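You operate a simulated robot arm through the tools that you are given. There is no shell and no other tool. Be economical: measure what you need, move in short steps, check, and stop when the job is done.

Carry out the task below with a simulated robot arm. There is one attempt and no reset: what you move stays moved.

## Task
Close the plain side up again and let the roll down on its shaft.
Fine: guard shut and latched, collar against the core and its wing nut tight; only then turn the cart's knob to DOWN and watch the cradle sink; the drive stays off.

The check looks at the end state, three seconds after you hand in, the way a careful person would. Anything else that was tipped, shoved, dropped, spilled or broken makes it a failure.

## Robot
A 7-joint arm with a two-finger gripper on a trunk, on a base that drives. Base frame: it is fixed to the floor where the robot stands at the start and does not move with it; the origin is under the middle of the robot, x ahead of it, y to its left, z up. Units: mm, rad, N and s.
With the tool pointing down near the work surface it reaches from about 300 to 740 mm from the robot's upright axis, wherever it stands. Its first joint turns from -2.897 to 2.897 rad. Places, roughly: drive box knob [2900, 700, 900]; drive side chuck guard [2500, 600, 900]; drive side chuck latch [2600, 500, 900]; drive side collar [2100, 400, 800]; drive side wing nut [2100, 500, 900]; lift cart [1500, 200, 100]; lift cart cradle [1500, 200, 500]; lift cart knob [1600, -100, 400]; plain side chuck guard [500, 0, 900]; plain side chuck latch [600, -400, 900]; plain side collar [800, -100, 800]; plain side wing nut [800, -100, 900]. Payload 2.94 kg.
The TCP is the grasp point between the finger pads, 30 mm short of the fingertips. In the tool frame z runs along the fingers and y along their closing line. Largest opening 138 mm; the body of the gripper starts 109 mm behind the TCP.
Orientation is that of the tool frame in the base frame, as a unit quaternion [w, x, y, z]. With the fingers straight down and closing along the base's y, the tool's x points along the base's -x, its y along +y and its z along -z.

## Interface
- The arm moves only by the tool step_arm. Its argument "increments" is a list of rows, each an object of numbers (a shift or turn left out is 0, a gripper value left out holds the last): "rx", "ry", "rz": the turn, a rotation vector about the base's x, y, z in rad; "dx", "dy", "dz": the shift along the base's x, y, z in m; "fingers": the gripper command, from -1 (shut) to 1 (fully open), values between in proportion. In form: [{"rx": .., "ry": .., "rz": .., "dx": .., "dy": .., "dz": .., "fingers": ..}, ...]. A call has 1 to 10 rows; each row is the pose to reach, as a shift and turn from the pose commanded when the call began. Each row takes 0.2 s and may step no farther than 50 mm and 0.15 rad from the row before; otherwise, or with a gripper value out of range, the whole call is refused. Where a pose cannot be reached the arm comes as near as it can. A force on the tool above 40 N (or 10 N above the force at the start of the call, whichever is more), or a blocked arm, ends the call early, and 0.2 s more pass. Each finger halts on what it meets, pressing with about 41 N; the grip force reading is that of the motor and also rises with nothing between the fingers. The clock runs only during rows and for 0.2 s after the last one: add rows that repeat a pose to give the fingers time. The reply holds the time, the measured pose of the TCP, the force on the tool along the base axes, the opening and the grip force, in the units named above and with some noise, with the torque about the TCP (base axes, N m) and any sound that the robot's microphone picked up.
- Cameras (640 x 400 px; columns grow to the right, rows downward): "scene" is now at [0.4, 105.2, 1504.2]; the picture's right is [-0.35, -0.94, 0.00], its down [-0.57, 0.22, -0.79] and it looks along [0.74, -0.28, -0.61] (base axes); focal length 288 px, centre (320, 200). "wrist" rides on the gripper at [71, 19, -146] in the tool frame; the picture's right is [-0.26, 0.97, 0.00], its down [-0.85, -0.23, -0.48] and it looks along [-0.46, -0.12, 0.88] (tool axes); focal length 280 px, centre (320, 200). There is no depth. A picture from a camera that has moved, and an enlarged one, comes with that camera's place and axes in the base frame and with its lens.
- grab_frame(camera): a new picture of that camera. The clock stands still meanwhile.
- lift_body(by): slides the trunk up (or, below 0, down) by that many mm; the arm and the scene camera ride with it, the base frame stays. It gives what a move gives, with no picture.
- drive_base(legs): drives the robot by 1 to 6 legs, each [ahead, left, turn to the left] in mm, mm and rad, along the robot's own axes; the way and the turn of a leg run together, so that a leg with both is an arc; at most 1500 mm and 3.142 rad a leg. The arm and the cameras ride along, it lands a little off, and it stops where it bumps. It gives what a move gives.
- turn_head(pan, tilt): turns the head with the scene camera to pan (to the left, within 1.501 rad either way) and tilt (down, from -0.506 to 1.204), counted from straight ahead of the robot. It gives what a move gives.
- enlarge(camera, box): a new picture of the part [left, top, right, bottom] of that camera's present view, enlarged. The clock stands still meanwhile.
- sign_off(): hands the job in; it is judged then, once.

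Go step by step. Nothing tells you exact positions but the pictures and the camera data: compare them with the known pose of the tool, close in by small moves and look again before you grip or let go. The budget is 120 turns and 90 pictures, counting those below and the enlarged ones. Unless the task says otherwise, let go and move clear before handing in.

The tools are called after "Emit:" as name(argument=value, ...) on one line, values as JSON. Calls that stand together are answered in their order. step_arm: Moves the arm, as the interface text tells. Its arguments: {"type":"object","properties":{"increments":{"type":"array"}},"required":["increments"]} The other tools are called the same way: lift_body (by) slides the trunk up or down; drive_base (legs) drives the base; turn_head (pan, tilt) turns the head that bears the scene camera; grab_frame (camera) takes a picture; enlarge (camera, box) takes an enlarged picture of a part of a camera's view; sign_off () hands the job in.

At the start:

```text
time_s: 0.0
position: [424.5, -76.9, 1255.8]
ee_rot: [0.0, 0.0, 1.0, 0.0]
force: [0.0, 0.0, -0.2]
ft_torque: [-0.01, 0.0, 0.0]
opening: 137.9
gripper_force: 0.1
trunk travel left (down, up): [-350.0, 104.0]
robot x, y, heading: [-0.6, -0.8, 0.0]
head pan, tilt: [-0.363, 0.656]
```

scene: 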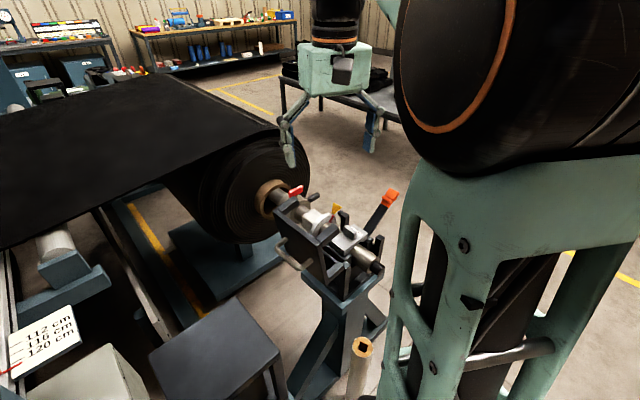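
wrist: 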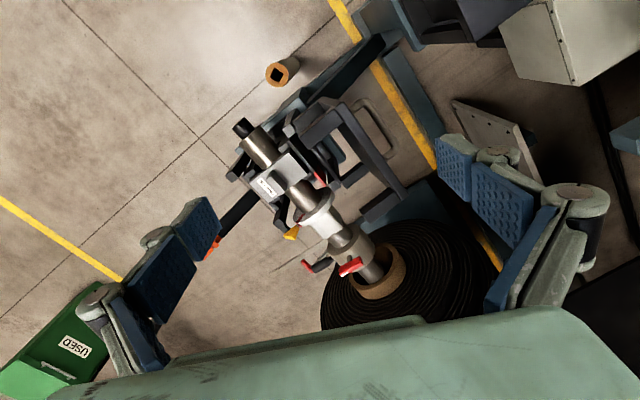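

I see the plain-side stand with the shaft in its chuck, guard apparently open, and a collar with a red wing nut near the roll core. I'll look closer at it before moving.

Emit:
enlarge(camera="scene", box=[230, 160, 420, 300])

Emit:
enlarge(camera="wrist", box=[200, 80, 440, 310])

```text
2.86 times, centred on (325, 230) of scene
camera zoom: at [0.4, 105.2, 1504.2], right [-0.35, -0.94, 0.0], down [-0.57, 0.22, -0.79], along [0.74, -0.28, -0.61], focal length 823 px, centre (306, 114)
```

zoom: 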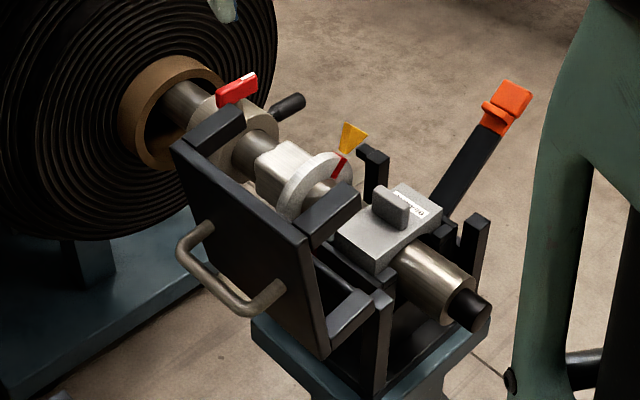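

```text
1.74 times, centred on (320, 195) of wrist
camera zoom: at [354.6, -57.9, 1401.5], right [0.26, 0.97, 0.0], down [0.85, -0.23, 0.48], along [0.46, -0.12, -0.88], focal length 488 px, centre (320, 209)
```

zoom: 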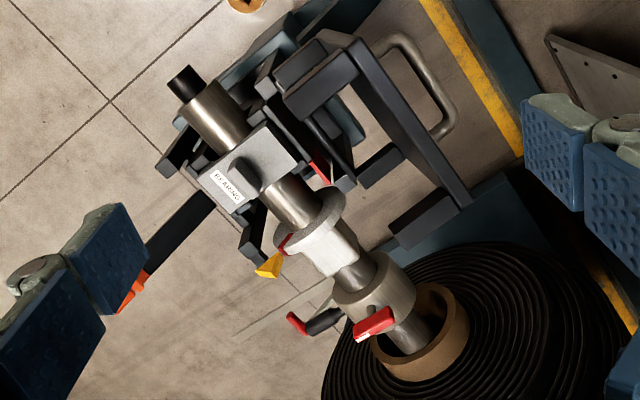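

The guard frame stands open on the +y side with a U-handle; the orange-tipped latch lever is on the -y side; the collar with its red wing sits short of the brown core. I'll look around for the cart and the drive side.

Emit:
turn_head(pan=0.0, tilt=0.45)

Emit:
grab_frame(camera="scene")

```text
time_s: 0.8
position: [425.1, -77.9, 1256.9]
ee_rot: [0.0, 0.001, 1.0, 0.0]
force: [0.3, 0.5, 0.3]
ft_torque: [0.01, -0.01, -0.02]
opening: 138.0
gripper_force: 0.1
trunk travel left (down, up): [-350.0, 104.0]
robot x, y, heading: [-2.9, -1.2, -0.004]
head pan, tilt: [0.0, 0.45]
```

```text
85 pictures are left
camera scene: at [11.4, 135.8, 1522.7], right [0.0, -1.0, 0.0], down [-0.44, 0.0, -0.9], along [0.9, 0.0, -0.44], focal length 288 px, centre (320, 200)
```

scene: 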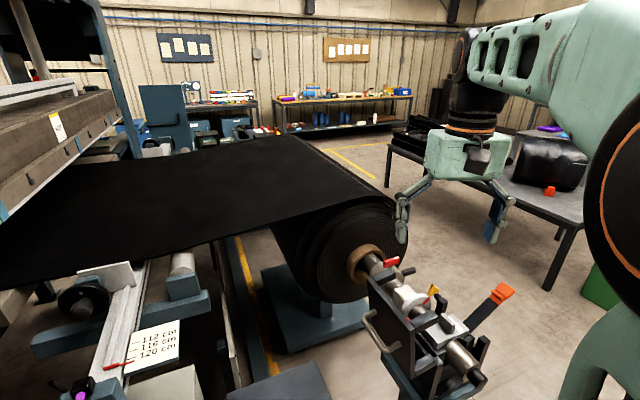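

The cart with cradle stands under the roll, the web runs off to the left. I'll look down and to the right for obstacles near the base before any driving.

Emit:
turn_head(pan=-0.3, tilt=1.15)

Emit:
grab_frame(camera="scene")

Emit:
turn_head(pan=-1.3, tilt=0.8)

Emit:
grab_frame(camera="scene")

```text
time_s: 1.9
position: [424.2, -77.2, 1253.7]
ee_rot: [0.0, 0.0, 1.0, 0.0]
force: [-0.4, -0.1, -0.3]
ft_torque: [-0.01, -0.04, -0.01]
opening: 138.0
gripper_force: 0.1
trunk travel left (down, up): [-350.0, 104.0]
robot x, y, heading: [1.4, 1.2, -0.004]
head pan, tilt: [-0.3, 1.15]
```

```text
84 pictures are left
camera scene: at [-23.5, 118.3, 1467.5], right [-0.3, -0.96, 0.0], down [-0.87, 0.27, -0.41], along [0.39, -0.12, -0.91], focal length 288 px, centre (320, 200)
```

scene: 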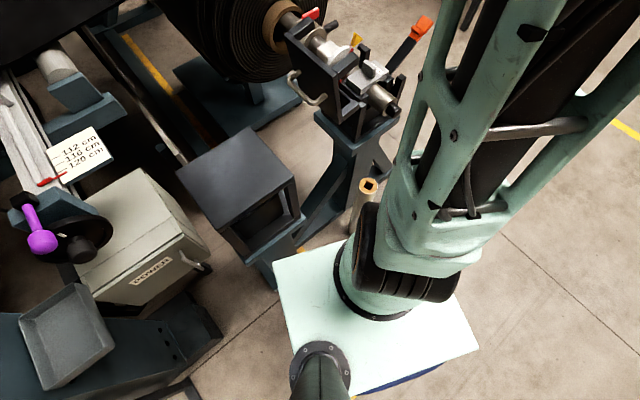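

```text
time_s: 3.2
position: [423.2, -78.2, 1255.8]
ee_rot: [0.0, 0.0, 1.0, 0.001]
force: [-0.1, -0.1, -0.7]
ft_torque: [-0.01, -0.02, 0.0]
opening: 138.0
gripper_force: 0.1
trunk travel left (down, up): [-350.0, 104.0]
robot x, y, heading: [2.1, -2.4, -0.005]
head pan, tilt: [-1.3, 0.799]
```

```text
83 pictures are left
camera scene: at [-58.9, 58.2, 1492.3], right [-0.96, -0.27, 0.0], down [-0.19, 0.69, -0.7], along [0.19, -0.67, -0.72], focal length 288 px, centre (320, 200)
```

scene: 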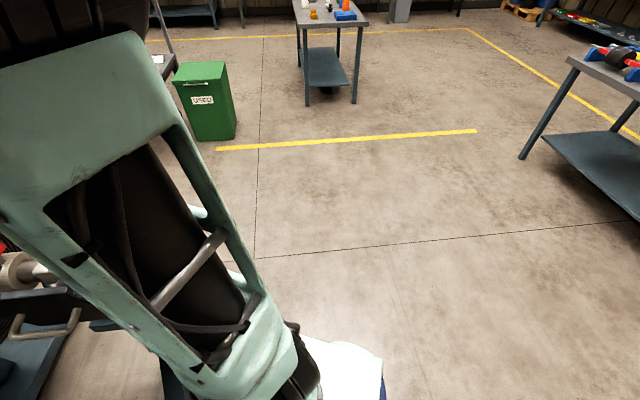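

The right side of the robot is free floor. I'll drive right, ahead, then turn to face the shaft squarely from the latch side.

Emit:
drive_base(legs=[[0, -700, 0], [950, 0, 0], [0, 0, 2.0]])

Emit:
turn_head(pan=0.3, tilt=0.75)

Emit:
grab_frame(camera="scene")

Emit:
grab_frame(camera="wrist")

```text
time_s: 12.4
position: [857.3, -812.6, 1255.6]
ee_rot: [0.0, 0.002, 1.0, 0.0]
force: [0.0, -0.2, -0.4]
ft_torque: [-0.03, -0.01, -0.02]
opening: 137.9
gripper_force: 0.1
trunk travel left (down, up): [-350.0, 104.0]
robot x, y, heading: [435.2, -733.0, -0.003]
head pan, tilt: [-1.3, 0.799]
stopped in leg 2: the robot was blocked; the commanded pose is now the measured one
```

```text
time_s: 14.0
position: [858.3, -814.4, 1254.2]
ee_rot: [-0.001, 0.001, 1.0, 0.0]
force: [-0.5, 0.1, -0.5]
ft_torque: [-0.01, -0.03, 0.02]
opening: 137.8
gripper_force: 0.1
trunk travel left (down, up): [-350.0, 104.0]
robot x, y, heading: [432.5, -732.5, -0.003]
head pan, tilt: [0.3, 0.75]
```

```text
82 pictures are left
camera scene: at [433.2, -573.0, 1496.3], right [0.29, -0.96, 0.0], down [-0.65, -0.2, -0.73], along [0.7, 0.21, -0.68], focal length 288 px, centre (320, 200)
```

scene: 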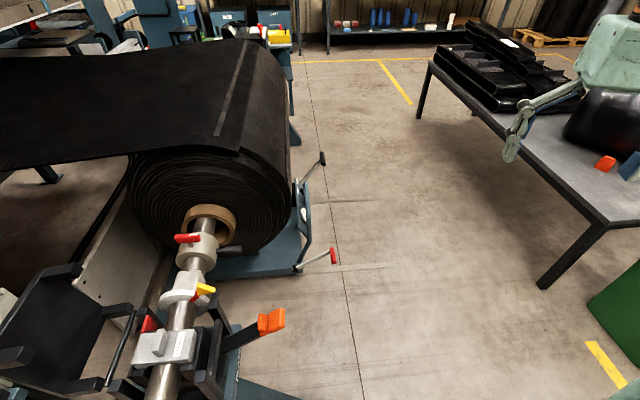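

```text
81 pictures are left
camera wrist: at [788.3, -792.7, 1401.4], right [0.27, 0.96, 0.0], down [0.85, -0.23, 0.48], along [0.46, -0.13, -0.88], focal length 280 px, centre (320, 200)
```

wrist: 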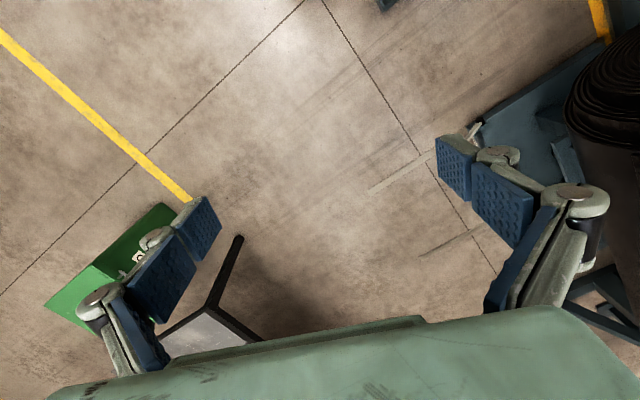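

Something low blocked the base. I'll look down to see what it touches.

Emit:
turn_head(pan=0.3, tilt=1.2)

Emit:
grab_frame(camera="scene")

```text
time_s: 14.9
position: [858.3, -812.0, 1255.0]
ee_rot: [0.0, 0.001, 1.0, 0.0]
force: [-0.8, 0.1, -0.3]
ft_torque: [0.01, 0.0, -0.01]
opening: 138.1
gripper_force: 0.0
trunk travel left (down, up): [-350.0, 104.0]
robot x, y, heading: [436.8, -734.3, -0.006]
head pan, tilt: [0.3, 1.201]
```

```text
80 pictures are left
camera scene: at [407.5, -580.8, 1464.6], right [0.29, -0.96, 0.0], down [-0.89, -0.27, -0.36], along [0.35, 0.11, -0.93], focal length 288 px, centre (320, 200)
```

scene: 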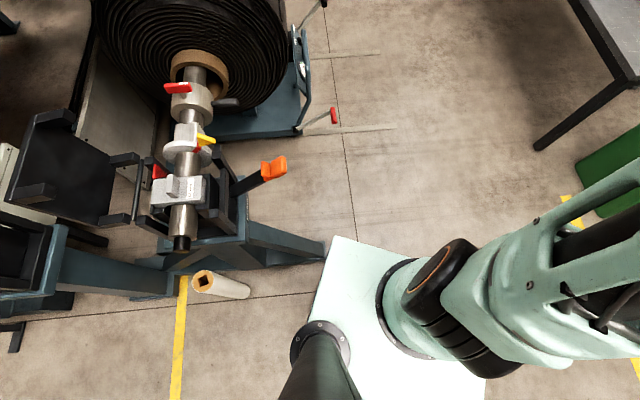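

The stand's foot stopped the base; it's a heavy stand and looks unmoved. I'll zoom into the chuck from here.

Emit:
enlarge(camera="scene", box=[0, 40, 300, 260])

Emit:
drive_base(legs=[[-60, 0, 0], [0, -200, 0], [760, 0, 0]])

Emit:
turn_head(pan=1.45, tilt=0.6)

Emit:
grab_frame(camera="scene")

```text
1.82 times, centred on (150, 150) of scene
camera zoom: at [407.5, -580.8, 1464.6], right [0.29, -0.96, 0.0], down [-0.89, -0.27, -0.36], along [0.35, 0.11, -0.93], focal length 524 px, centre (629, 291)
```

zoom: 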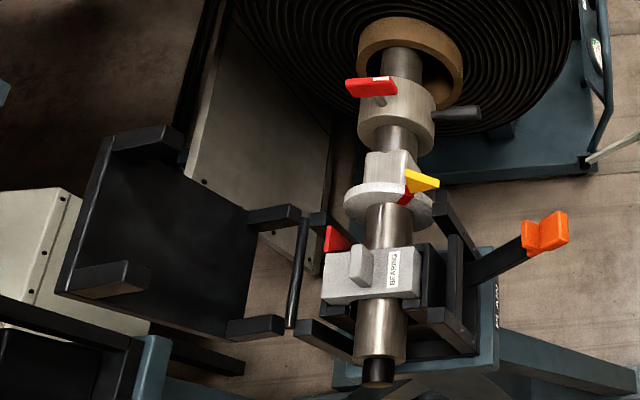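

```text
time_s: 21.7
position: [1569.6, -1023.3, 1255.3]
ee_rot: [0.0, 0.005, 1.0, 0.0]
force: [0.9, 0.1, -0.1]
ft_torque: [-0.03, 0.04, 0.0]
opening: 138.1
gripper_force: 0.1
trunk travel left (down, up): [-350.0, 104.0]
robot x, y, heading: [1143.0, -943.1, -0.009]
head pan, tilt: [0.3, 1.201]
```

```text
time_s: 23.1
position: [1569.0, -1024.1, 1255.5]
ee_rot: [0.0, 0.004, 1.0, 0.0]
force: [-0.9, -0.3, -0.1]
ft_torque: [0.01, -0.01, -0.02]
opening: 138.0
gripper_force: 0.0
trunk travel left (down, up): [-350.0, 104.0]
robot x, y, heading: [1144.0, -942.6, -0.011]
head pan, tilt: [1.45, 0.6]
```

```text
78 pictures are left
camera scene: at [1076.6, -719.2, 1509.1], right [0.99, -0.13, 0.0], down [-0.07, -0.56, -0.82], along [0.11, 0.82, -0.57], focal length 288 px, centre (320, 200)
```

scene: 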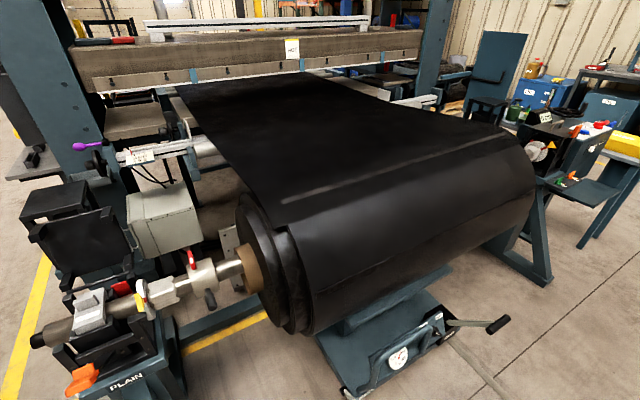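

Now the whole side is visible: guard flipped open behind the shaft, the cart's dial on its front panel. I'll zoom in on both, and on the drive side.

Emit:
enlarge(camera="scene", box=[10, 180, 290, 400])

Emit:
enlarge(camera="scene", box=[310, 280, 520, 400])

Emit:
enlarge(camera="scene", box=[480, 70, 640, 250])

```text
1.82 times, centred on (150, 290) of scene
camera zoom: at [1076.6, -719.2, 1509.1], right [0.99, -0.13, 0.0], down [-0.07, -0.56, -0.82], along [0.11, 0.82, -0.57], focal length 524 px, centre (629, 36)
```

zoom: 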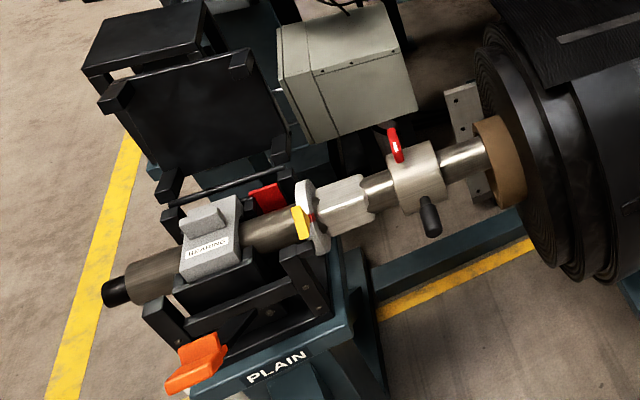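

```text
3.05 times, centred on (415, 340) of scene
camera zoom: at [1076.6, -719.2, 1509.1], right [0.99, -0.13, 0.0], down [-0.07, -0.56, -0.82], along [0.11, 0.82, -0.57], focal length 878 px, centre (30, -227)
```

zoom: 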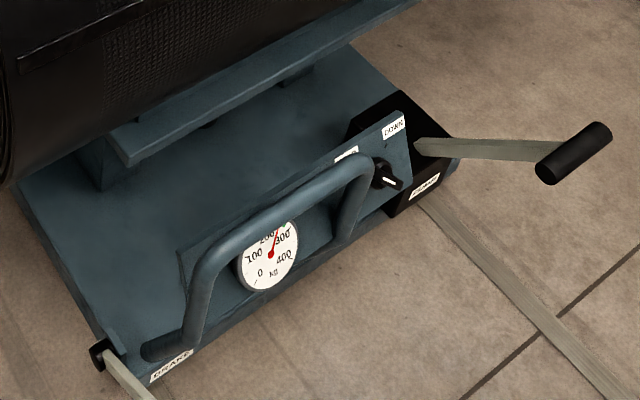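

```text
2.22 times, centred on (560, 160) of scene
camera zoom: at [1076.6, -719.2, 1509.1], right [0.99, -0.13, 0.0], down [-0.07, -0.56, -0.82], along [0.11, 0.82, -0.57], focal length 640 px, centre (-213, 289)
```

zoom: 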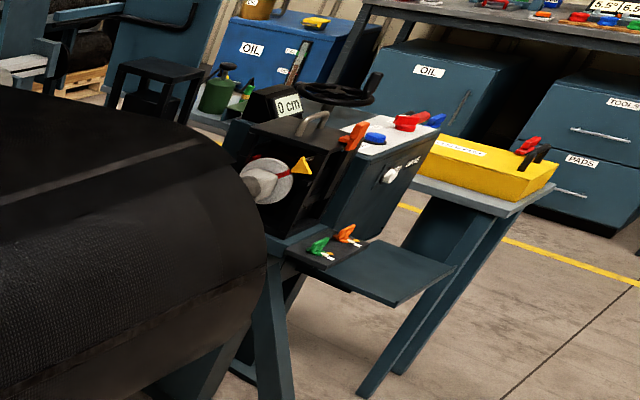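

Everything is consistent with the shaft running along about (0.93, 0.37) at z≈830 through (446,-246). I'll turn to face the shaft and drive in beside the stand's foot, just ahead of the collar.

Emit:
drive_base(legs=[[0, 0, 1.96], [0, -100, 0], [430, 0, 0]])

Emit:
turn_head(pan=0.25, tilt=0.9)

Emit:
grab_frame(camera="scene")

Emit:
grab_frame(camera="wrist")

```text
time_s: 30.8
position: [1043.2, -234.7, 1255.5]
ee_rot: [0.001, 0.83, -0.557, 0.0]
force: [-0.6, -0.6, 1.0]
ft_torque: [0.1, 0.02, 0.02]
opening: 138.3
gripper_force: 0.0
trunk travel left (down, up): [-350.0, 104.0]
robot x, y, heading: [1131.9, -657.9, 1.969]
head pan, tilt: [1.45, 0.6]
stopped in leg 3: the robot was blocked; the commanded pose is now the measured one
```

```text
time_s: 32.2
position: [1044.1, -233.7, 1256.0]
ee_rot: [0.001, 0.83, -0.558, 0.001]
force: [0.1, 0.1, 0.3]
ft_torque: [0.01, 0.0, -0.01]
opening: 138.1
gripper_force: 0.1
trunk travel left (down, up): [-350.0, 104.0]
robot x, y, heading: [1136.0, -653.4, 1.958]
head pan, tilt: [0.25, 0.901]
```

```text
74 pictures are left
camera scene: at [992.2, -720.6, 1484.4], right [0.8, 0.6, 0.0], down [0.47, -0.63, -0.62], along [-0.37, 0.5, -0.78], focal length 288 px, centre (320, 200)
```

scene: 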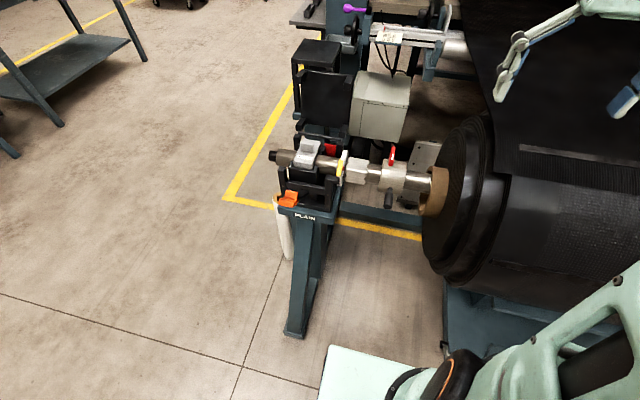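

```text
73 pictures are left
camera wrist: at [1053.5, -306.0, 1401.1], right [-0.99, -0.12, 0.0], down [-0.11, 0.87, 0.47], along [-0.06, 0.47, -0.88], focal length 280 px, centre (320, 200)
```

wrist: 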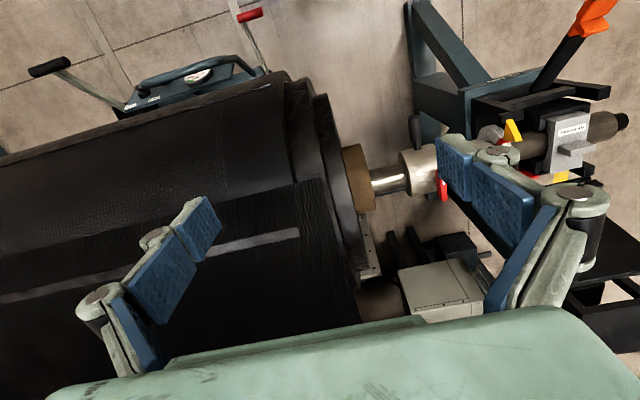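

Blocked again, probably by something at the front right, perhaps the cart's brake lever. I'll look down there before moving.

Emit:
turn_head(pan=-0.75, tilt=0.95)

Emit:
grab_frame(camera="scene")

Emit:
enlarge(camera="wrist", box=[0, 0, 300, 180])

```text
time_s: 33.5
position: [1044.5, -234.5, 1254.1]
ee_rot: [0.001, 0.83, -0.557, 0.0]
force: [0.3, -0.7, 0.3]
ft_torque: [0.03, -0.04, -0.01]
opening: 138.0
gripper_force: 0.0
trunk travel left (down, up): [-350.0, 104.0]
robot x, y, heading: [1134.0, -654.8, 1.964]
head pan, tilt: [-0.75, 0.949]
```

```text
72 pictures are left
camera scene: at [1063.0, -713.0, 1480.8], right [0.94, -0.35, 0.0], down [-0.29, -0.76, -0.58], along [0.2, 0.54, -0.81], focal length 288 px, centre (320, 200)
```

scene: 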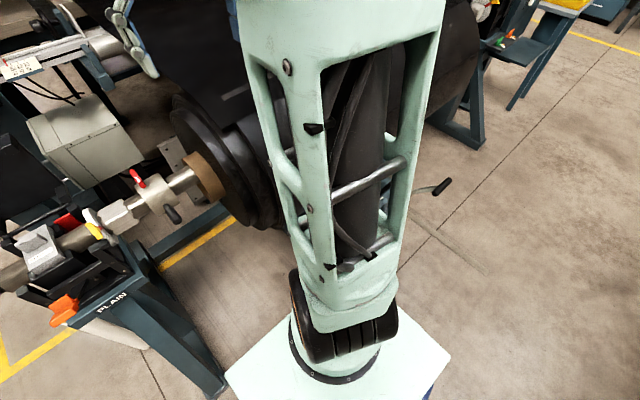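

```text
2.13 times, centred on (150, 90) of wrist
camera zoom: at [1053.7, -305.9, 1401.1], right [-0.99, -0.12, 0.0], down [-0.11, 0.87, 0.47], along [-0.06, 0.47, -0.88], focal length 598 px, centre (683, 435)
```

zoom: 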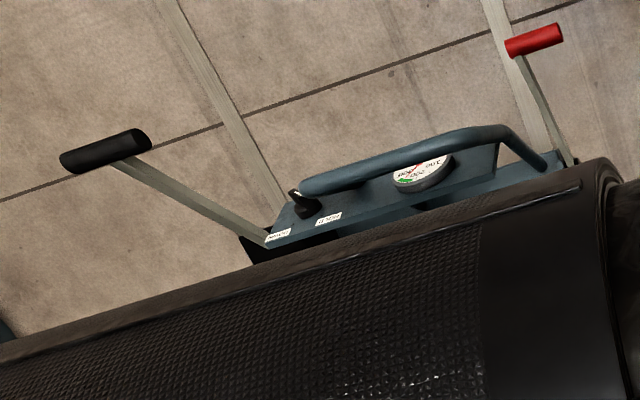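

The base's right edge touched the cart's brake lever (about s=728 along the shaft), it seems unmoved. I'll back off and shift left; the collar is well reachable from there.

Emit:
drive_base(legs=[[-50, 0, 0], [0, 70, 0]])

Emit:
enlarge(camera="wrist", box=[150, 0, 450, 180])

Emit:
turn_head(pan=0.3, tilt=0.75)

Emit:
enlarge(camera="scene", box=[250, 130, 500, 290])

```text
time_s: 35.3
position: [997.4, -306.9, 1255.1]
ee_rot: [0.0, 0.83, -0.558, 0.0]
force: [-0.6, 0.3, -0.7]
ft_torque: [0.0, -0.01, -0.01]
opening: 138.0
gripper_force: 0.1
trunk travel left (down, up): [-350.0, 104.0]
robot x, y, heading: [1084.6, -731.4, 1.964]
head pan, tilt: [-0.75, 0.949]
```

```text
2.13 times, centred on (300, 90) of wrist
camera zoom: at [1007.8, -379.4, 1401.1], right [-0.99, -0.12, 0.0], down [-0.11, 0.87, 0.47], along [-0.06, 0.47, -0.88], focal length 598 px, centre (363, 435)
```

zoom: 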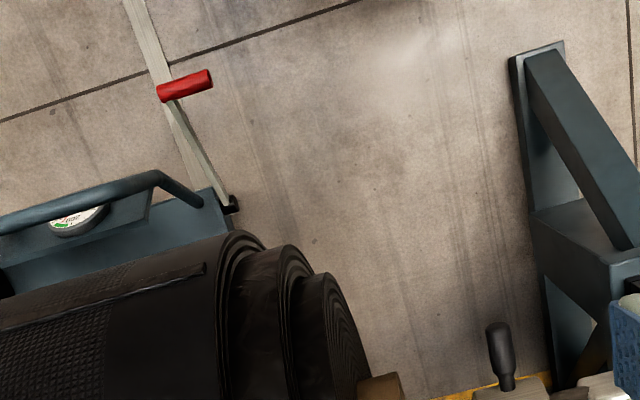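

```text
time_s: 36.6
position: [998.5, -307.6, 1254.4]
ee_rot: [0.001, 0.83, -0.558, 0.0]
force: [-0.8, -0.3, 0.2]
ft_torque: [-0.02, -0.02, -0.01]
opening: 137.9
gripper_force: 0.1
trunk travel left (down, up): [-350.0, 104.0]
robot x, y, heading: [1085.5, -727.1, 1.96]
head pan, tilt: [0.3, 0.75]
```

```text
2.50 times, centred on (375, 210) of scene
camera zoom: at [939.1, -790.5, 1496.3], right [0.77, 0.64, 0.0], down [0.43, -0.53, -0.73], along [-0.47, 0.56, -0.68], focal length 720 px, centre (182, 175)
```

zoom: 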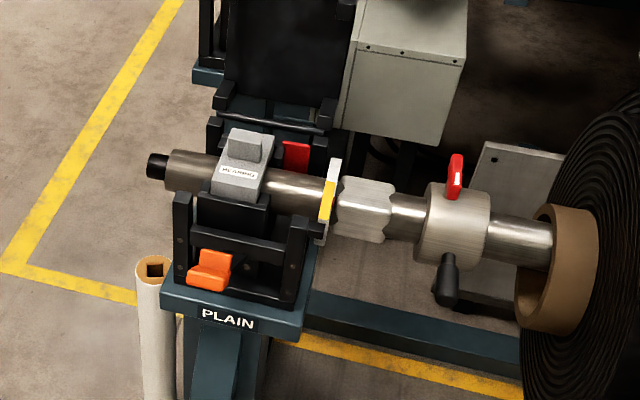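

The collar sits at about (804,-91,830), some 60 mm short of the core; the red wing is on its top, a black handle on its side. I'll bring the wrist camera over it for a close look.

Emit:
step_arm(increments=[{"dx": -0.03, "dy": 0.018, "dz": -0.03}, {"dx": -0.06, "dy": 0.036, "dz": -0.06}, {"dx": -0.09, "dy": 0.054, "dz": -0.09}, {"dx": -0.12, "dy": 0.072, "dz": -0.12}, {"dx": -0.15, "dy": 0.09, "dz": -0.15}])

Emit:
grab_frame(camera="wrist")

```text
time_s: 37.8
position: [848.4, -215.8, 1104.2]
ee_rot: [0.0, 0.829, -0.559, 0.0]
force: [-0.1, 0.7, 0.3]
ft_torque: [0.0, -0.01, 0.03]
opening: 137.8
gripper_force: 0.0
trunk travel left (down, up): [-350.0, 104.0]
robot x, y, heading: [1086.4, -733.2, 1.96]
head pan, tilt: [0.3, 0.75]
```

```text
68 pictures are left
camera wrist: at [857.6, -287.8, 1249.5], right [-0.99, -0.12, 0.0], down [-0.11, 0.87, 0.47], along [-0.06, 0.47, -0.88], focal length 280 px, centre (320, 200)
```

wrist: 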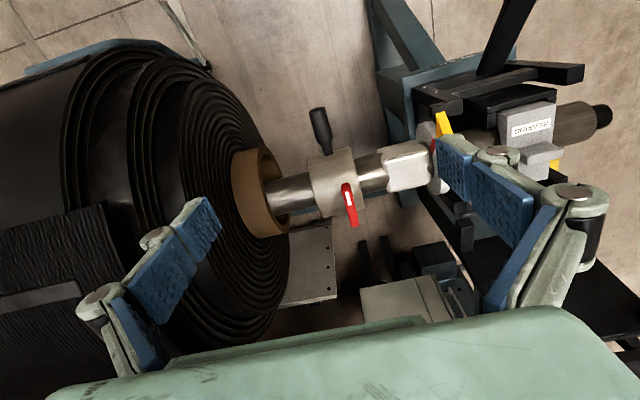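

Emit:
enlarge(camera="wrist", box=[220, 90, 460, 240])

Emit:
enlarge(camera="scene", box=[390, 170, 500, 270])

```text
2.67 times, centred on (340, 165) of wrist
camera zoom: at [857.6, -287.8, 1249.5], right [-0.99, -0.12, 0.0], down [-0.11, 0.87, 0.47], along [-0.06, 0.47, -0.88], focal length 748 px, centre (267, 293)
```

zoom: 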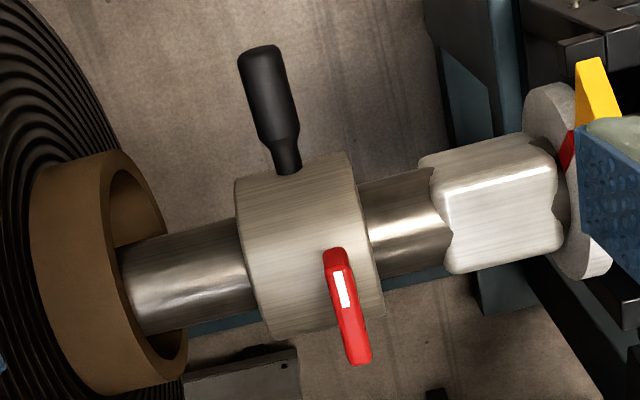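

```text
4.00 times, centred on (445, 220) of scene
camera zoom: at [938.5, -789.9, 1496.3], right [0.77, 0.64, 0.0], down [0.43, -0.53, -0.73], along [-0.47, 0.56, -0.68], focal length 1152 px, centre (-180, 120)
```

zoom: 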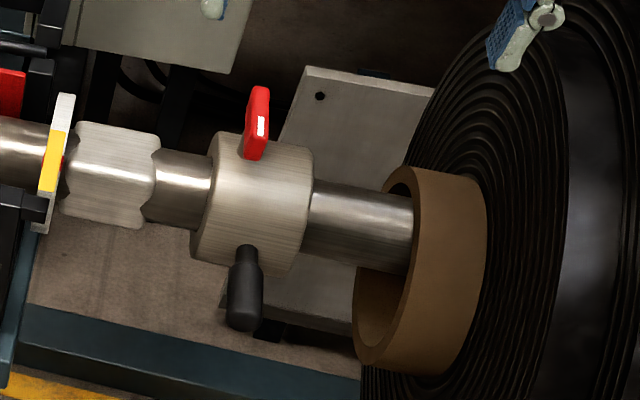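

The red wing's tilt is unclear from above. I'll lower and pitch the wrist camera to see the collar from the side.

Emit:
step_arm(increments=[{"dz": -0.04, "rx": 0.116, "ry": 0.046}, {"dz": -0.08, "rx": 0.232, "ry": 0.092}, {"dz": -0.12, "rx": 0.349, "ry": 0.139}, {"dz": -0.15, "rx": 0.465, "ry": 0.185}])

Emit:
grab_frame(camera="wrist")

```text
time_s: 38.8
position: [848.4, -219.1, 955.4]
ee_rot: [-0.141, 0.804, -0.541, -0.204]
force: [0.2, 0.5, -1.2]
ft_torque: [0.0, 0.01, 0.01]
opening: 138.0
gripper_force: 0.0
trunk travel left (down, up): [-350.0, 104.0]
robot x, y, heading: [1085.8, -733.1, 1.958]
head pan, tilt: [0.3, 0.75]
```

```text
65 pictures are left
camera wrist: at [880.2, -347.4, 1048.7], right [-0.98, -0.15, 0.12], down [0.02, 0.56, 0.83], along [-0.19, 0.81, -0.55], focal length 280 px, centre (320, 200)
```

wrist: 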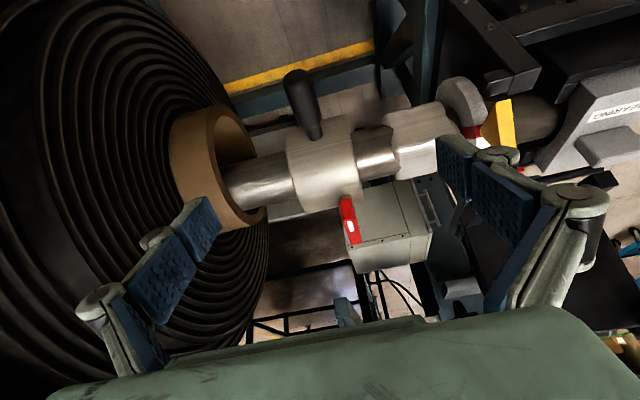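

Emit:
enlarge(camera="wrist", box=[250, 50, 450, 260])

```text
1.90 times, centred on (350, 155) of wrist
camera zoom: at [880.2, -347.4, 1048.7], right [-0.98, -0.15, 0.12], down [0.02, 0.56, 0.83], along [-0.19, 0.81, -0.55], focal length 534 px, centre (263, 286)
```

zoom: 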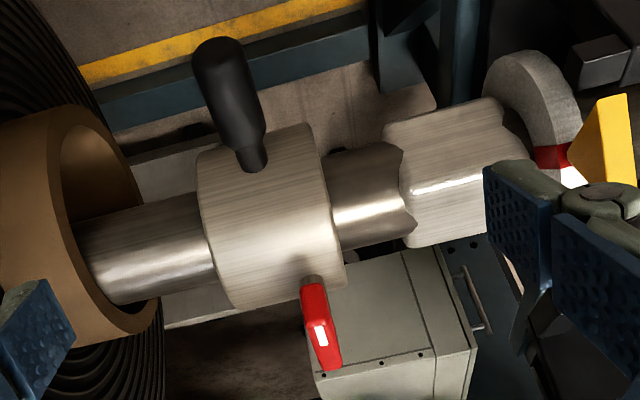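

The wing nut is a T-bar on the collar's top at about (794,-106,914), lying across the shaft, so its axis is vertical. I'll return the tool to vertical, narrow the fingers and hover above it.

Emit:
step_arm(increments=[{"dz": 0.03, "rx": -0.116, "ry": -0.046, "fingers": -0.2}, {"dz": 0.04, "dy": 0.03, "dx": -0.015, "rx": -0.232, "ry": -0.092}, {"dz": 0.04, "dy": 0.06, "dx": -0.03, "rx": -0.349, "ry": -0.139}, {"dz": 0.04, "dx": -0.045, "dy": 0.09, "rx": -0.465, "ry": -0.185}, {"dz": 0.035, "dx": -0.054, "dy": 0.113, "rx": -0.465, "ry": -0.185}, {"dz": 0.035, "dx": -0.054, "dy": 0.113, "rx": -0.465, "ry": -0.185}])

Emit:
grab_frame(camera="wrist")

Emit:
enlarge(camera="scene", box=[340, 120, 500, 260])

```text
time_s: 40.2
position: [795.6, -103.6, 988.5]
ee_rot: [0.0, 0.83, -0.558, 0.001]
force: [-0.6, -0.8, 0.1]
ft_torque: [0.01, 0.03, 0.0]
opening: 54.9
gripper_force: 0.1
trunk travel left (down, up): [-350.0, 104.0]
robot x, y, heading: [1083.6, -729.5, 1.957]
head pan, tilt: [0.3, 0.75]
```

```text
63 pictures are left
camera wrist: at [803.8, -175.3, 1133.9], right [-0.99, -0.12, 0.0], down [-0.11, 0.87, 0.47], along [-0.06, 0.47, -0.88], focal length 280 px, centre (320, 200)
```

wrist: 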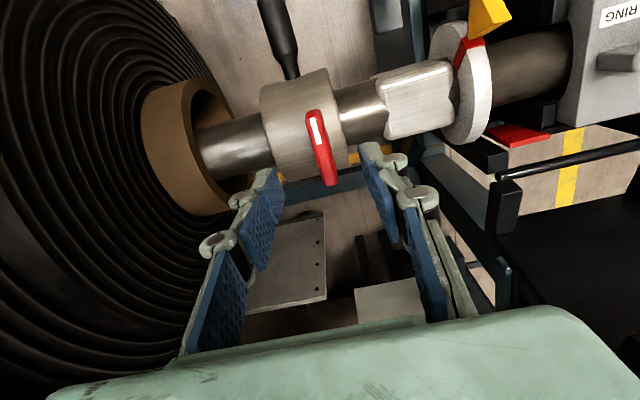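

```text
2.86 times, centred on (420, 190) of scene
camera zoom: at [939.1, -790.6, 1496.3], right [0.77, 0.64, 0.0], down [0.43, -0.53, -0.73], along [-0.47, 0.56, -0.68], focal length 823 px, centre (34, 229)
```

zoom: 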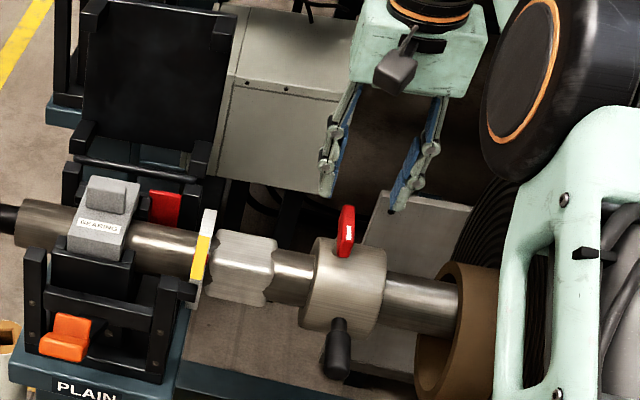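

The bar projects exactly at the estimate. I'll descend over it and close the fingers along the shaft direction.

Emit:
step_arm(increments=[{"dz": -0.035}, {"dz": -0.055}, {"dz": -0.068}, {"dz": -0.068, "fingers": -1}, {"dz": -0.068, "fingers": -1}, {"dz": -0.068, "fingers": -1}, {"dz": -0.068, "fingers": -1}])

Emit:
grab_frame(camera="wrist")

```text
time_s: 41.8
position: [792.5, -104.3, 920.8]
ee_rot: [0.001, 0.83, -0.558, 0.001]
force: [-3.4, -1.5, -2.3]
ft_torque: [0.19, 0.2, 0.01]
opening: 13.4
gripper_force: 39.5
trunk travel left (down, up): [-350.0, 104.0]
robot x, y, heading: [1084.6, -727.0, 1.963]
head pan, tilt: [0.3, 0.75]
```

```text
61 pictures are left
camera wrist: at [802.5, -176.7, 1066.8], right [-0.99, -0.12, 0.0], down [-0.11, 0.87, 0.47], along [-0.06, 0.47, -0.88], focal length 280 px, centre (320, 200)
```

wrist: 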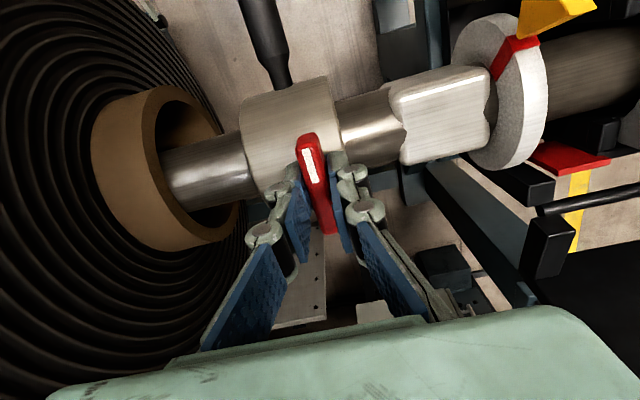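

The bar is held. Now I'll slide the collar along the shaft towards the core in small steps.

Emit:
step_arm(increments=[{"dx": 0.0047, "dy": 0.0019}, {"dx": 0.0093, "dy": 0.0038}, {"dx": 0.014, "dy": 0.0057}, {"dx": 0.0186, "dy": 0.0075}])

Emit:
grab_frame(camera="wrist")

```text
time_s: 42.8
position: [813.3, -96.7, 920.8]
ee_rot: [0.0, 0.83, -0.558, 0.0]
force: [-4.9, -1.3, -4.9]
ft_torque: [0.22, 0.26, -0.02]
opening: 13.4
gripper_force: 39.6
trunk travel left (down, up): [-350.0, 104.0]
robot x, y, heading: [1087.1, -733.0, 1.963]
head pan, tilt: [0.3, 0.75]
```

```text
60 pictures are left
camera wrist: at [822.1, -168.5, 1066.8], right [-0.99, -0.12, 0.0], down [-0.11, 0.87, 0.47], along [-0.06, 0.47, -0.88], focal length 280 px, centre (320, 200)
```

wrist: 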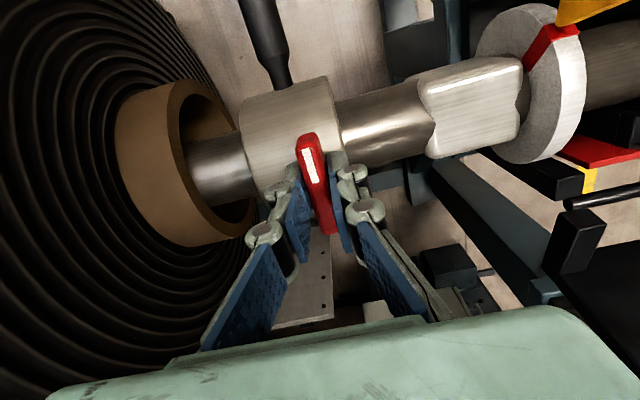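

It slides freely. I'll continue until it meets the core.

Emit:
step_arm(increments=[{"dx": 0.0047, "dy": 0.0019}, {"dx": 0.0093, "dy": 0.0038}, {"dx": 0.014, "dy": 0.0057}, {"dx": 0.0186, "dy": 0.0075}, {"dx": 0.0233, "dy": 0.0094}, {"dx": 0.0279, "dy": 0.0113}, {"dx": 0.0326, "dy": 0.0132}, {"dx": 0.0372, "dy": 0.015}])

Emit:
grab_frame(camera="wrist")

```text
time_s: 44.6
position: [849.3, -80.6, 921.4]
ee_rot: [0.002, 0.83, -0.558, 0.001]
force: [-6.0, 1.7, -10.4]
ft_torque: [-0.45, -0.03, 0.02]
opening: 13.3
gripper_force: 40.0
trunk travel left (down, up): [-350.0, 104.0]
robot x, y, heading: [1087.2, -734.7, 1.963]
head pan, tilt: [0.3, 0.75]
```

```text
59 pictures are left
camera wrist: at [859.5, -152.9, 1066.9], right [-0.99, -0.12, 0.0], down [-0.11, 0.87, 0.47], along [-0.06, 0.47, -0.88], focal length 280 px, centre (320, 200)
```

wrist: 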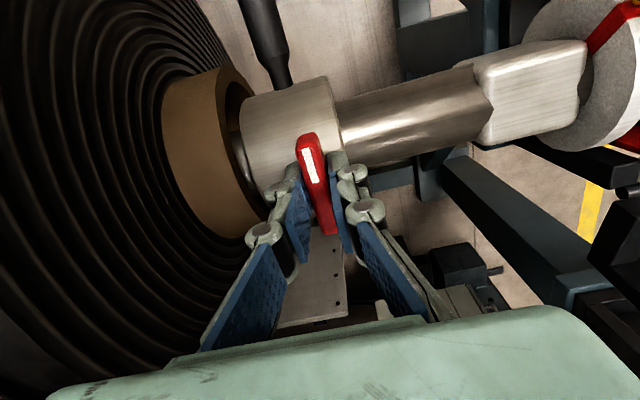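

Emit:
step_arm(increments=[{"dx": 0.0028, "dy": 0.0011}, {"dx": 0.0056, "dy": 0.0022}, {"dx": 0.0084, "dy": 0.0034}, {"dx": 0.0112, "dy": 0.0045}, {"dx": 0.014, "dy": 0.0056}, {"dx": 0.0167, "dy": 0.0067}, {"dx": 0.0195, "dy": 0.0078}])

Emit:
grab_frame(camera="wrist")

```text
time_s: 46.2
position: [862.1, -74.9, 920.9]
ee_rot: [0.003, 0.832, -0.555, 0.0]
force: [-22.1, -11.3, -8.8]
ft_torque: [-0.76, 0.3, -0.07]
opening: 13.5
gripper_force: 39.6
trunk travel left (down, up): [-350.0, 104.0]
robot x, y, heading: [1084.4, -730.4, 1.963]
head pan, tilt: [0.3, 0.75]
```

```text
58 pictures are left
camera wrist: at [873.5, -147.0, 1067.2], right [-0.99, -0.13, 0.0], down [-0.11, 0.88, 0.47], along [-0.06, 0.47, -0.88], focal length 280 px, centre (320, 200)
```

wrist: 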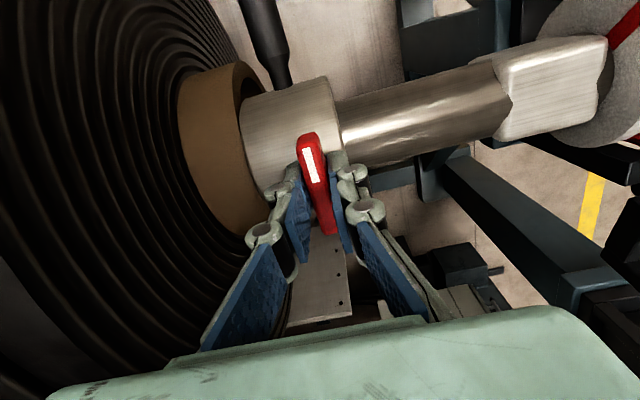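

The collar now presses on the core with ~25 N. I'll tighten the wing nut: clockwise seen from above.

Emit:
step_arm(increments=[{"rz": -0.12}, {"rz": -0.24}, {"rz": -0.36}, {"rz": -0.48}, {"rz": -0.6}])

Emit:
grab_frame(camera="wrist")

```text
time_s: 47.4
position: [863.2, -75.3, 922.5]
ee_rot: [-0.004, -0.629, 0.778, 0.0]
force: [-23.7, -9.7, -13.4]
ft_torque: [0.31, 0.48, 0.01]
opening: 13.4
gripper_force: 40.4
trunk travel left (down, up): [-350.0, 104.0]
robot x, y, heading: [1085.2, -727.6, 1.964]
head pan, tilt: [0.3, 0.75]
```

```text
57 pictures are left
camera wrist: at [831.2, -139.7, 1067.3], right [-0.89, 0.46, 0.0], down [0.41, 0.78, 0.47], along [0.21, 0.42, -0.88], focal length 280 px, centre (320, 200)
```

wrist: 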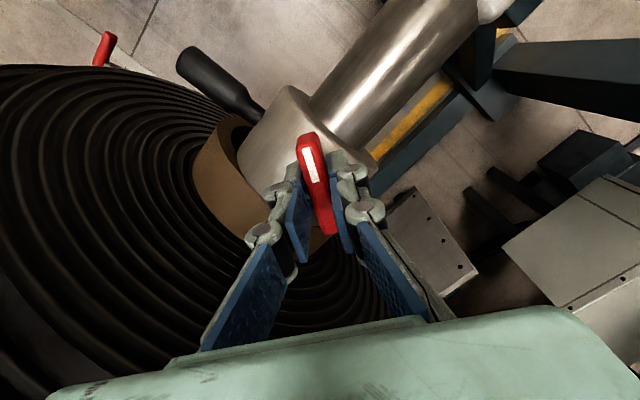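

The nut turns along with no torque yet. I'll continue.

Emit:
step_arm(increments=[{"rz": -0.12}, {"rz": -0.24}, {"rz": -0.36}, {"rz": -0.48}, {"rz": -0.6}, {"rz": -0.72}, {"rz": -0.84}])

Emit:
grab_frame(camera="wrist")

```text
time_s: 49.0
position: [863.6, -75.4, 920.8]
ee_rot: [-0.004, -0.255, 0.967, -0.001]
force: [-22.3, -14.4, -13.2]
ft_torque: [-0.4, 0.5, 0.05]
opening: 13.4
gripper_force: 40.0
trunk travel left (down, up): [-350.0, 104.0]
robot x, y, heading: [1082.4, -731.3, 1.961]
head pan, tilt: [0.3, 0.75]
```

```text
56 pictures are left
camera wrist: at [794.5, -92.8, 1067.5], right [-0.25, 0.97, 0.0], down [0.85, 0.22, 0.47], along [0.46, 0.11, -0.88], focal length 280 px, centre (320, 200)
```

wrist: 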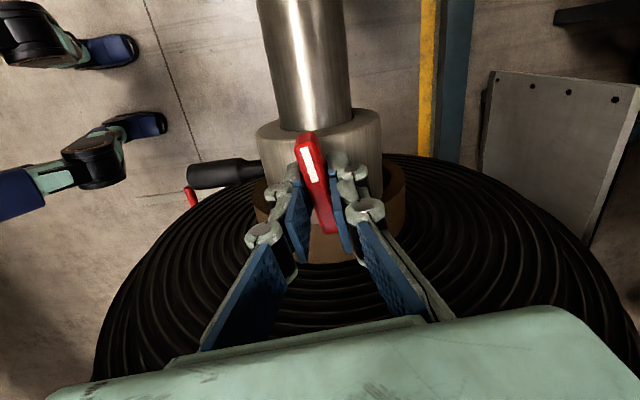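

Emit:
step_arm(increments=[{"rz": -0.12}, {"rz": -0.24}, {"rz": -0.36}, {"rz": -0.48}, {"rz": -0.6}, {"rz": -0.72}, {"rz": -0.84}, {"rz": -0.96}])

Emit:
grab_frame(camera="wrist")

```text
time_s: 50.8
position: [874.5, -73.3, 923.2]
ee_rot: [0.002, 0.221, 0.975, 0.001]
force: [4.8, -13.8, -3.4]
ft_torque: [-0.38, -0.16, 1.64]
opening: 37.1
gripper_force: 45.4
trunk travel left (down, up): [-350.0, 104.0]
robot x, y, heading: [1088.2, -729.3, 1.96]
head pan, tilt: [0.3, 0.75]
```

```text
55 pictures are left
camera wrist: at [818.9, -25.7, 1068.8], right [0.65, 0.76, 0.0], down [0.67, -0.57, 0.48], along [0.36, -0.31, -0.88], focal length 280 px, centre (320, 200)
```

wrist: 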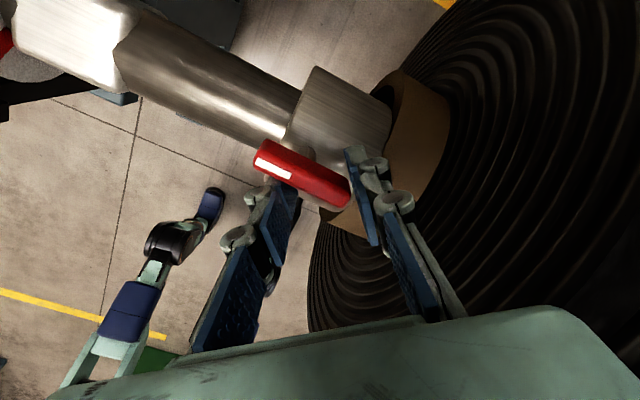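

The bar stopped parallel to the shaft and the fingers slipped on it, so it reached a stop. I'll release, rise, turn back into line with the bar and check its tightness.

Emit:
step_arm(increments=[{"fingers": 0.1}, {"fingers": 0.1}, {"fingers": 0.1}, {"dz": 0.035}, {"dz": 0.07}, {"dx": -0.006, "dz": 0.07, "rz": 0.15}, {"dx": -0.006, "dz": 0.07, "rz": 0.3}, {"dx": -0.006, "dz": 0.07, "rz": 0.45}, {"dx": -0.006, "dz": 0.07, "rz": 0.6}, {"dx": -0.006, "dz": 0.07, "rz": 0.75}])

Emit:
grab_frame(camera="wrist")

```text
time_s: 53.0
position: [864.1, -73.7, 992.8]
ee_rot: [-0.001, -0.155, 0.988, 0.001]
force: [0.5, 0.0, 0.3]
ft_torque: [-0.02, -0.01, 0.01]
opening: 76.1
gripper_force: 0.0
trunk travel left (down, up): [-350.0, 104.0]
robot x, y, heading: [1084.2, -730.4, 1.959]
head pan, tilt: [0.3, 0.75]
```

```text
54 pictures are left
camera wrist: at [791.2, -76.5, 1138.6], right [-0.05, 1.0, 0.0], down [0.88, 0.04, 0.47], along [0.47, 0.02, -0.88], focal length 280 px, centre (320, 200)
```

wrist: 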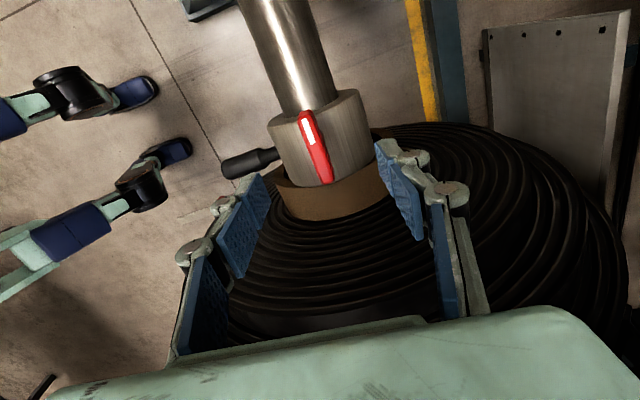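

Emit:
step_arm(increments=[{"rz": 0.1}, {"rz": 0.1, "dz": -0.04}, {"rz": 0.1, "dz": -0.07}, {"rz": 0.1, "dz": -0.07, "fingers": -1}, {"rz": 0.1, "dz": -0.07, "fingers": -1}, {"rz": 0.1, "dz": -0.07, "fingers": -1}, {"rz": 0.1, "dz": -0.07, "fingers": -1}, {"rz": 0.1, "dz": -0.07, "fingers": -1}])

Emit:
step_arm(increments=[{"rz": -0.05}, {"rz": -0.1}, {"rz": -0.15}, {"rz": -0.2}])

Emit:
grab_frame(camera="wrist")

```text
time_s: 54.8
position: [861.3, -76.5, 922.4]
ee_rot: [-0.001, -0.203, 0.979, -0.001]
force: [3.9, -13.5, -4.6]
ft_torque: [-0.41, -0.13, 0.0]
opening: 13.3
gripper_force: 40.2
trunk travel left (down, up): [-350.0, 104.0]
robot x, y, heading: [1086.2, -728.8, 1.959]
head pan, tilt: [0.3, 0.75]
```

```text
time_s: 55.8
position: [863.3, -76.7, 920.7]
ee_rot: [-0.001, -0.103, 0.995, -0.002]
force: [3.7, -17.9, -10.3]
ft_torque: [-0.5, 0.2, 1.29]
opening: 15.5
gripper_force: 42.0
trunk travel left (down, up): [-350.0, 104.0]
robot x, y, heading: [1086.1, -731.0, 1.96]
head pan, tilt: [0.3, 0.75]
```

```text
53 pictures are left
camera wrist: at [790.7, -70.5, 1066.7], right [0.06, 1.0, 0.0], down [0.88, -0.05, 0.48], along [0.47, -0.03, -0.88], focal length 280 px, centre (320, 200)
```

wrist: 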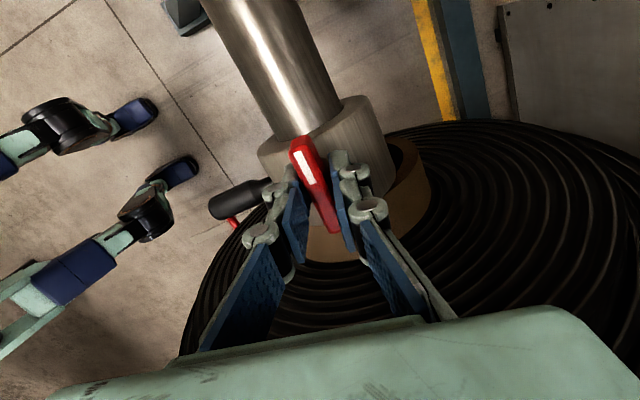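

Torque rises at once, so the nut is at its stop. I'll test with a slight pull that the collar is clamped.

Emit:
step_arm(increments=[{"rz": 0.1}, {"rz": 0.19}, {"rz": 0.19, "dx": -0.003, "dy": -0.0012}, {"rz": 0.19, "dx": -0.005, "dy": -0.002}])

```text
time_s: 56.8
position: [861.9, -75.3, 920.8]
ee_rot: [0.001, -0.197, 0.98, -0.003]
force: [9.7, -14.0, -13.4]
ft_torque: [-0.62, 0.39, -0.02]
opening: 13.3
gripper_force: 39.8
trunk travel left (down, up): [-350.0, 104.0]
robot x, y, heading: [1088.6, -730.4, 1.96]
head pan, tilt: [0.3, 0.75]
```

It holds. I'll release and rise, turning the wrist back.

Emit:
step_arm(increments=[{"fingers": -0.2}, {"fingers": -0.2}, {"fingers": -0.2, "dz": 0.03}, {"dz": 0.07}, {"dz": 0.11}, {"dz": 0.15, "rz": 0.15}, {"dz": 0.2, "rz": 0.3}, {"dz": 0.25, "rz": 0.45}, {"dz": 0.3, "rz": 0.6}, {"dz": 0.3, "rz": 0.75}])

Emit:
step_arm(increments=[{"rz": 0.15, "dx": 0.03, "dy": -0.03}, {"rz": 0.3, "dx": 0.05, "dy": -0.06}, {"rz": 0.45, "dx": 0.06, "dy": -0.1}, {"rz": 0.6, "dx": 0.07, "dy": -0.14}])

Emit:
enlarge(camera="scene", box=[390, 150, 530, 290])

Emit:
grab_frame(camera="wrist")

```text
time_s: 59.0
position: [872.4, -117.0, 1199.5]
ee_rot: [-0.001, -0.532, 0.846, 0.0]
force: [-1.8, -0.4, 0.5]
ft_torque: [0.12, -0.19, -0.02]
opening: 55.2
gripper_force: 0.0
out of reach, approached as far as the arm can: row 8, 9, 10
trunk travel left (down, up): [-350.0, 104.0]
robot x, y, heading: [1091.6, -731.0, 1.964]
head pan, tilt: [0.3, 0.75]
```

```text
time_s: 60.0
position: [940.7, -254.9, 1198.1]
ee_rot: [-0.001, 0.768, -0.641, -0.001]
force: [-0.7, -0.9, -0.1]
ft_torque: [0.0, -0.02, 0.01]
opening: 55.1
gripper_force: 0.1
trunk travel left (down, up): [-350.0, 104.0]
robot x, y, heading: [1085.4, -730.2, 1.953]
head pan, tilt: [0.3, 0.75]
```

```text
2.86 times, centred on (460, 220) of scene
camera zoom: at [939.6, -791.5, 1496.3], right [0.77, 0.64, 0.0], down [0.43, -0.53, -0.73], along [-0.47, 0.56, -0.68], focal length 823 px, centre (-80, 143)
```

zoom: 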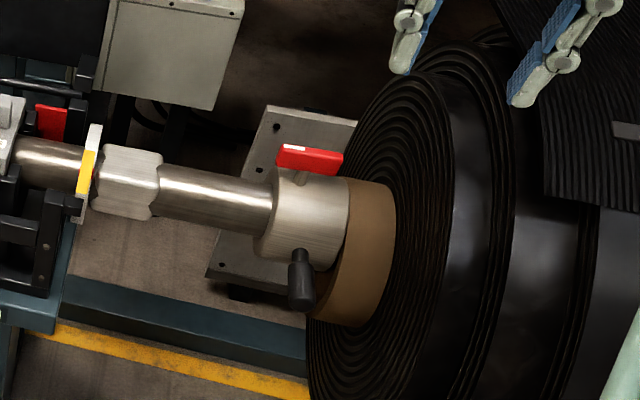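

```text
51 pictures are left
camera wrist: at [937.0, -328.0, 1342.5], right [-1.0, 0.08, 0.0], down [0.07, 0.88, 0.48], along [0.04, 0.48, -0.88], focal length 280 px, centre (320, 200)
```

wrist: 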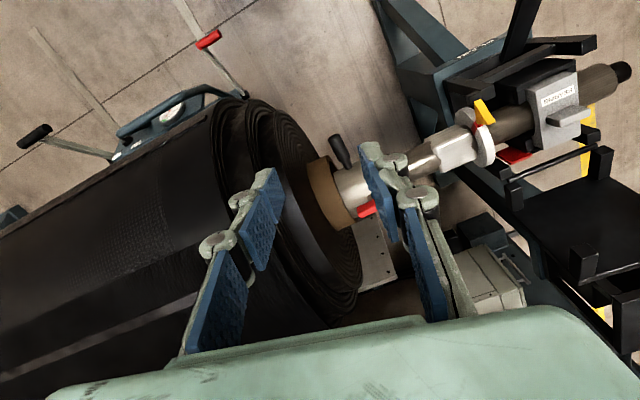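

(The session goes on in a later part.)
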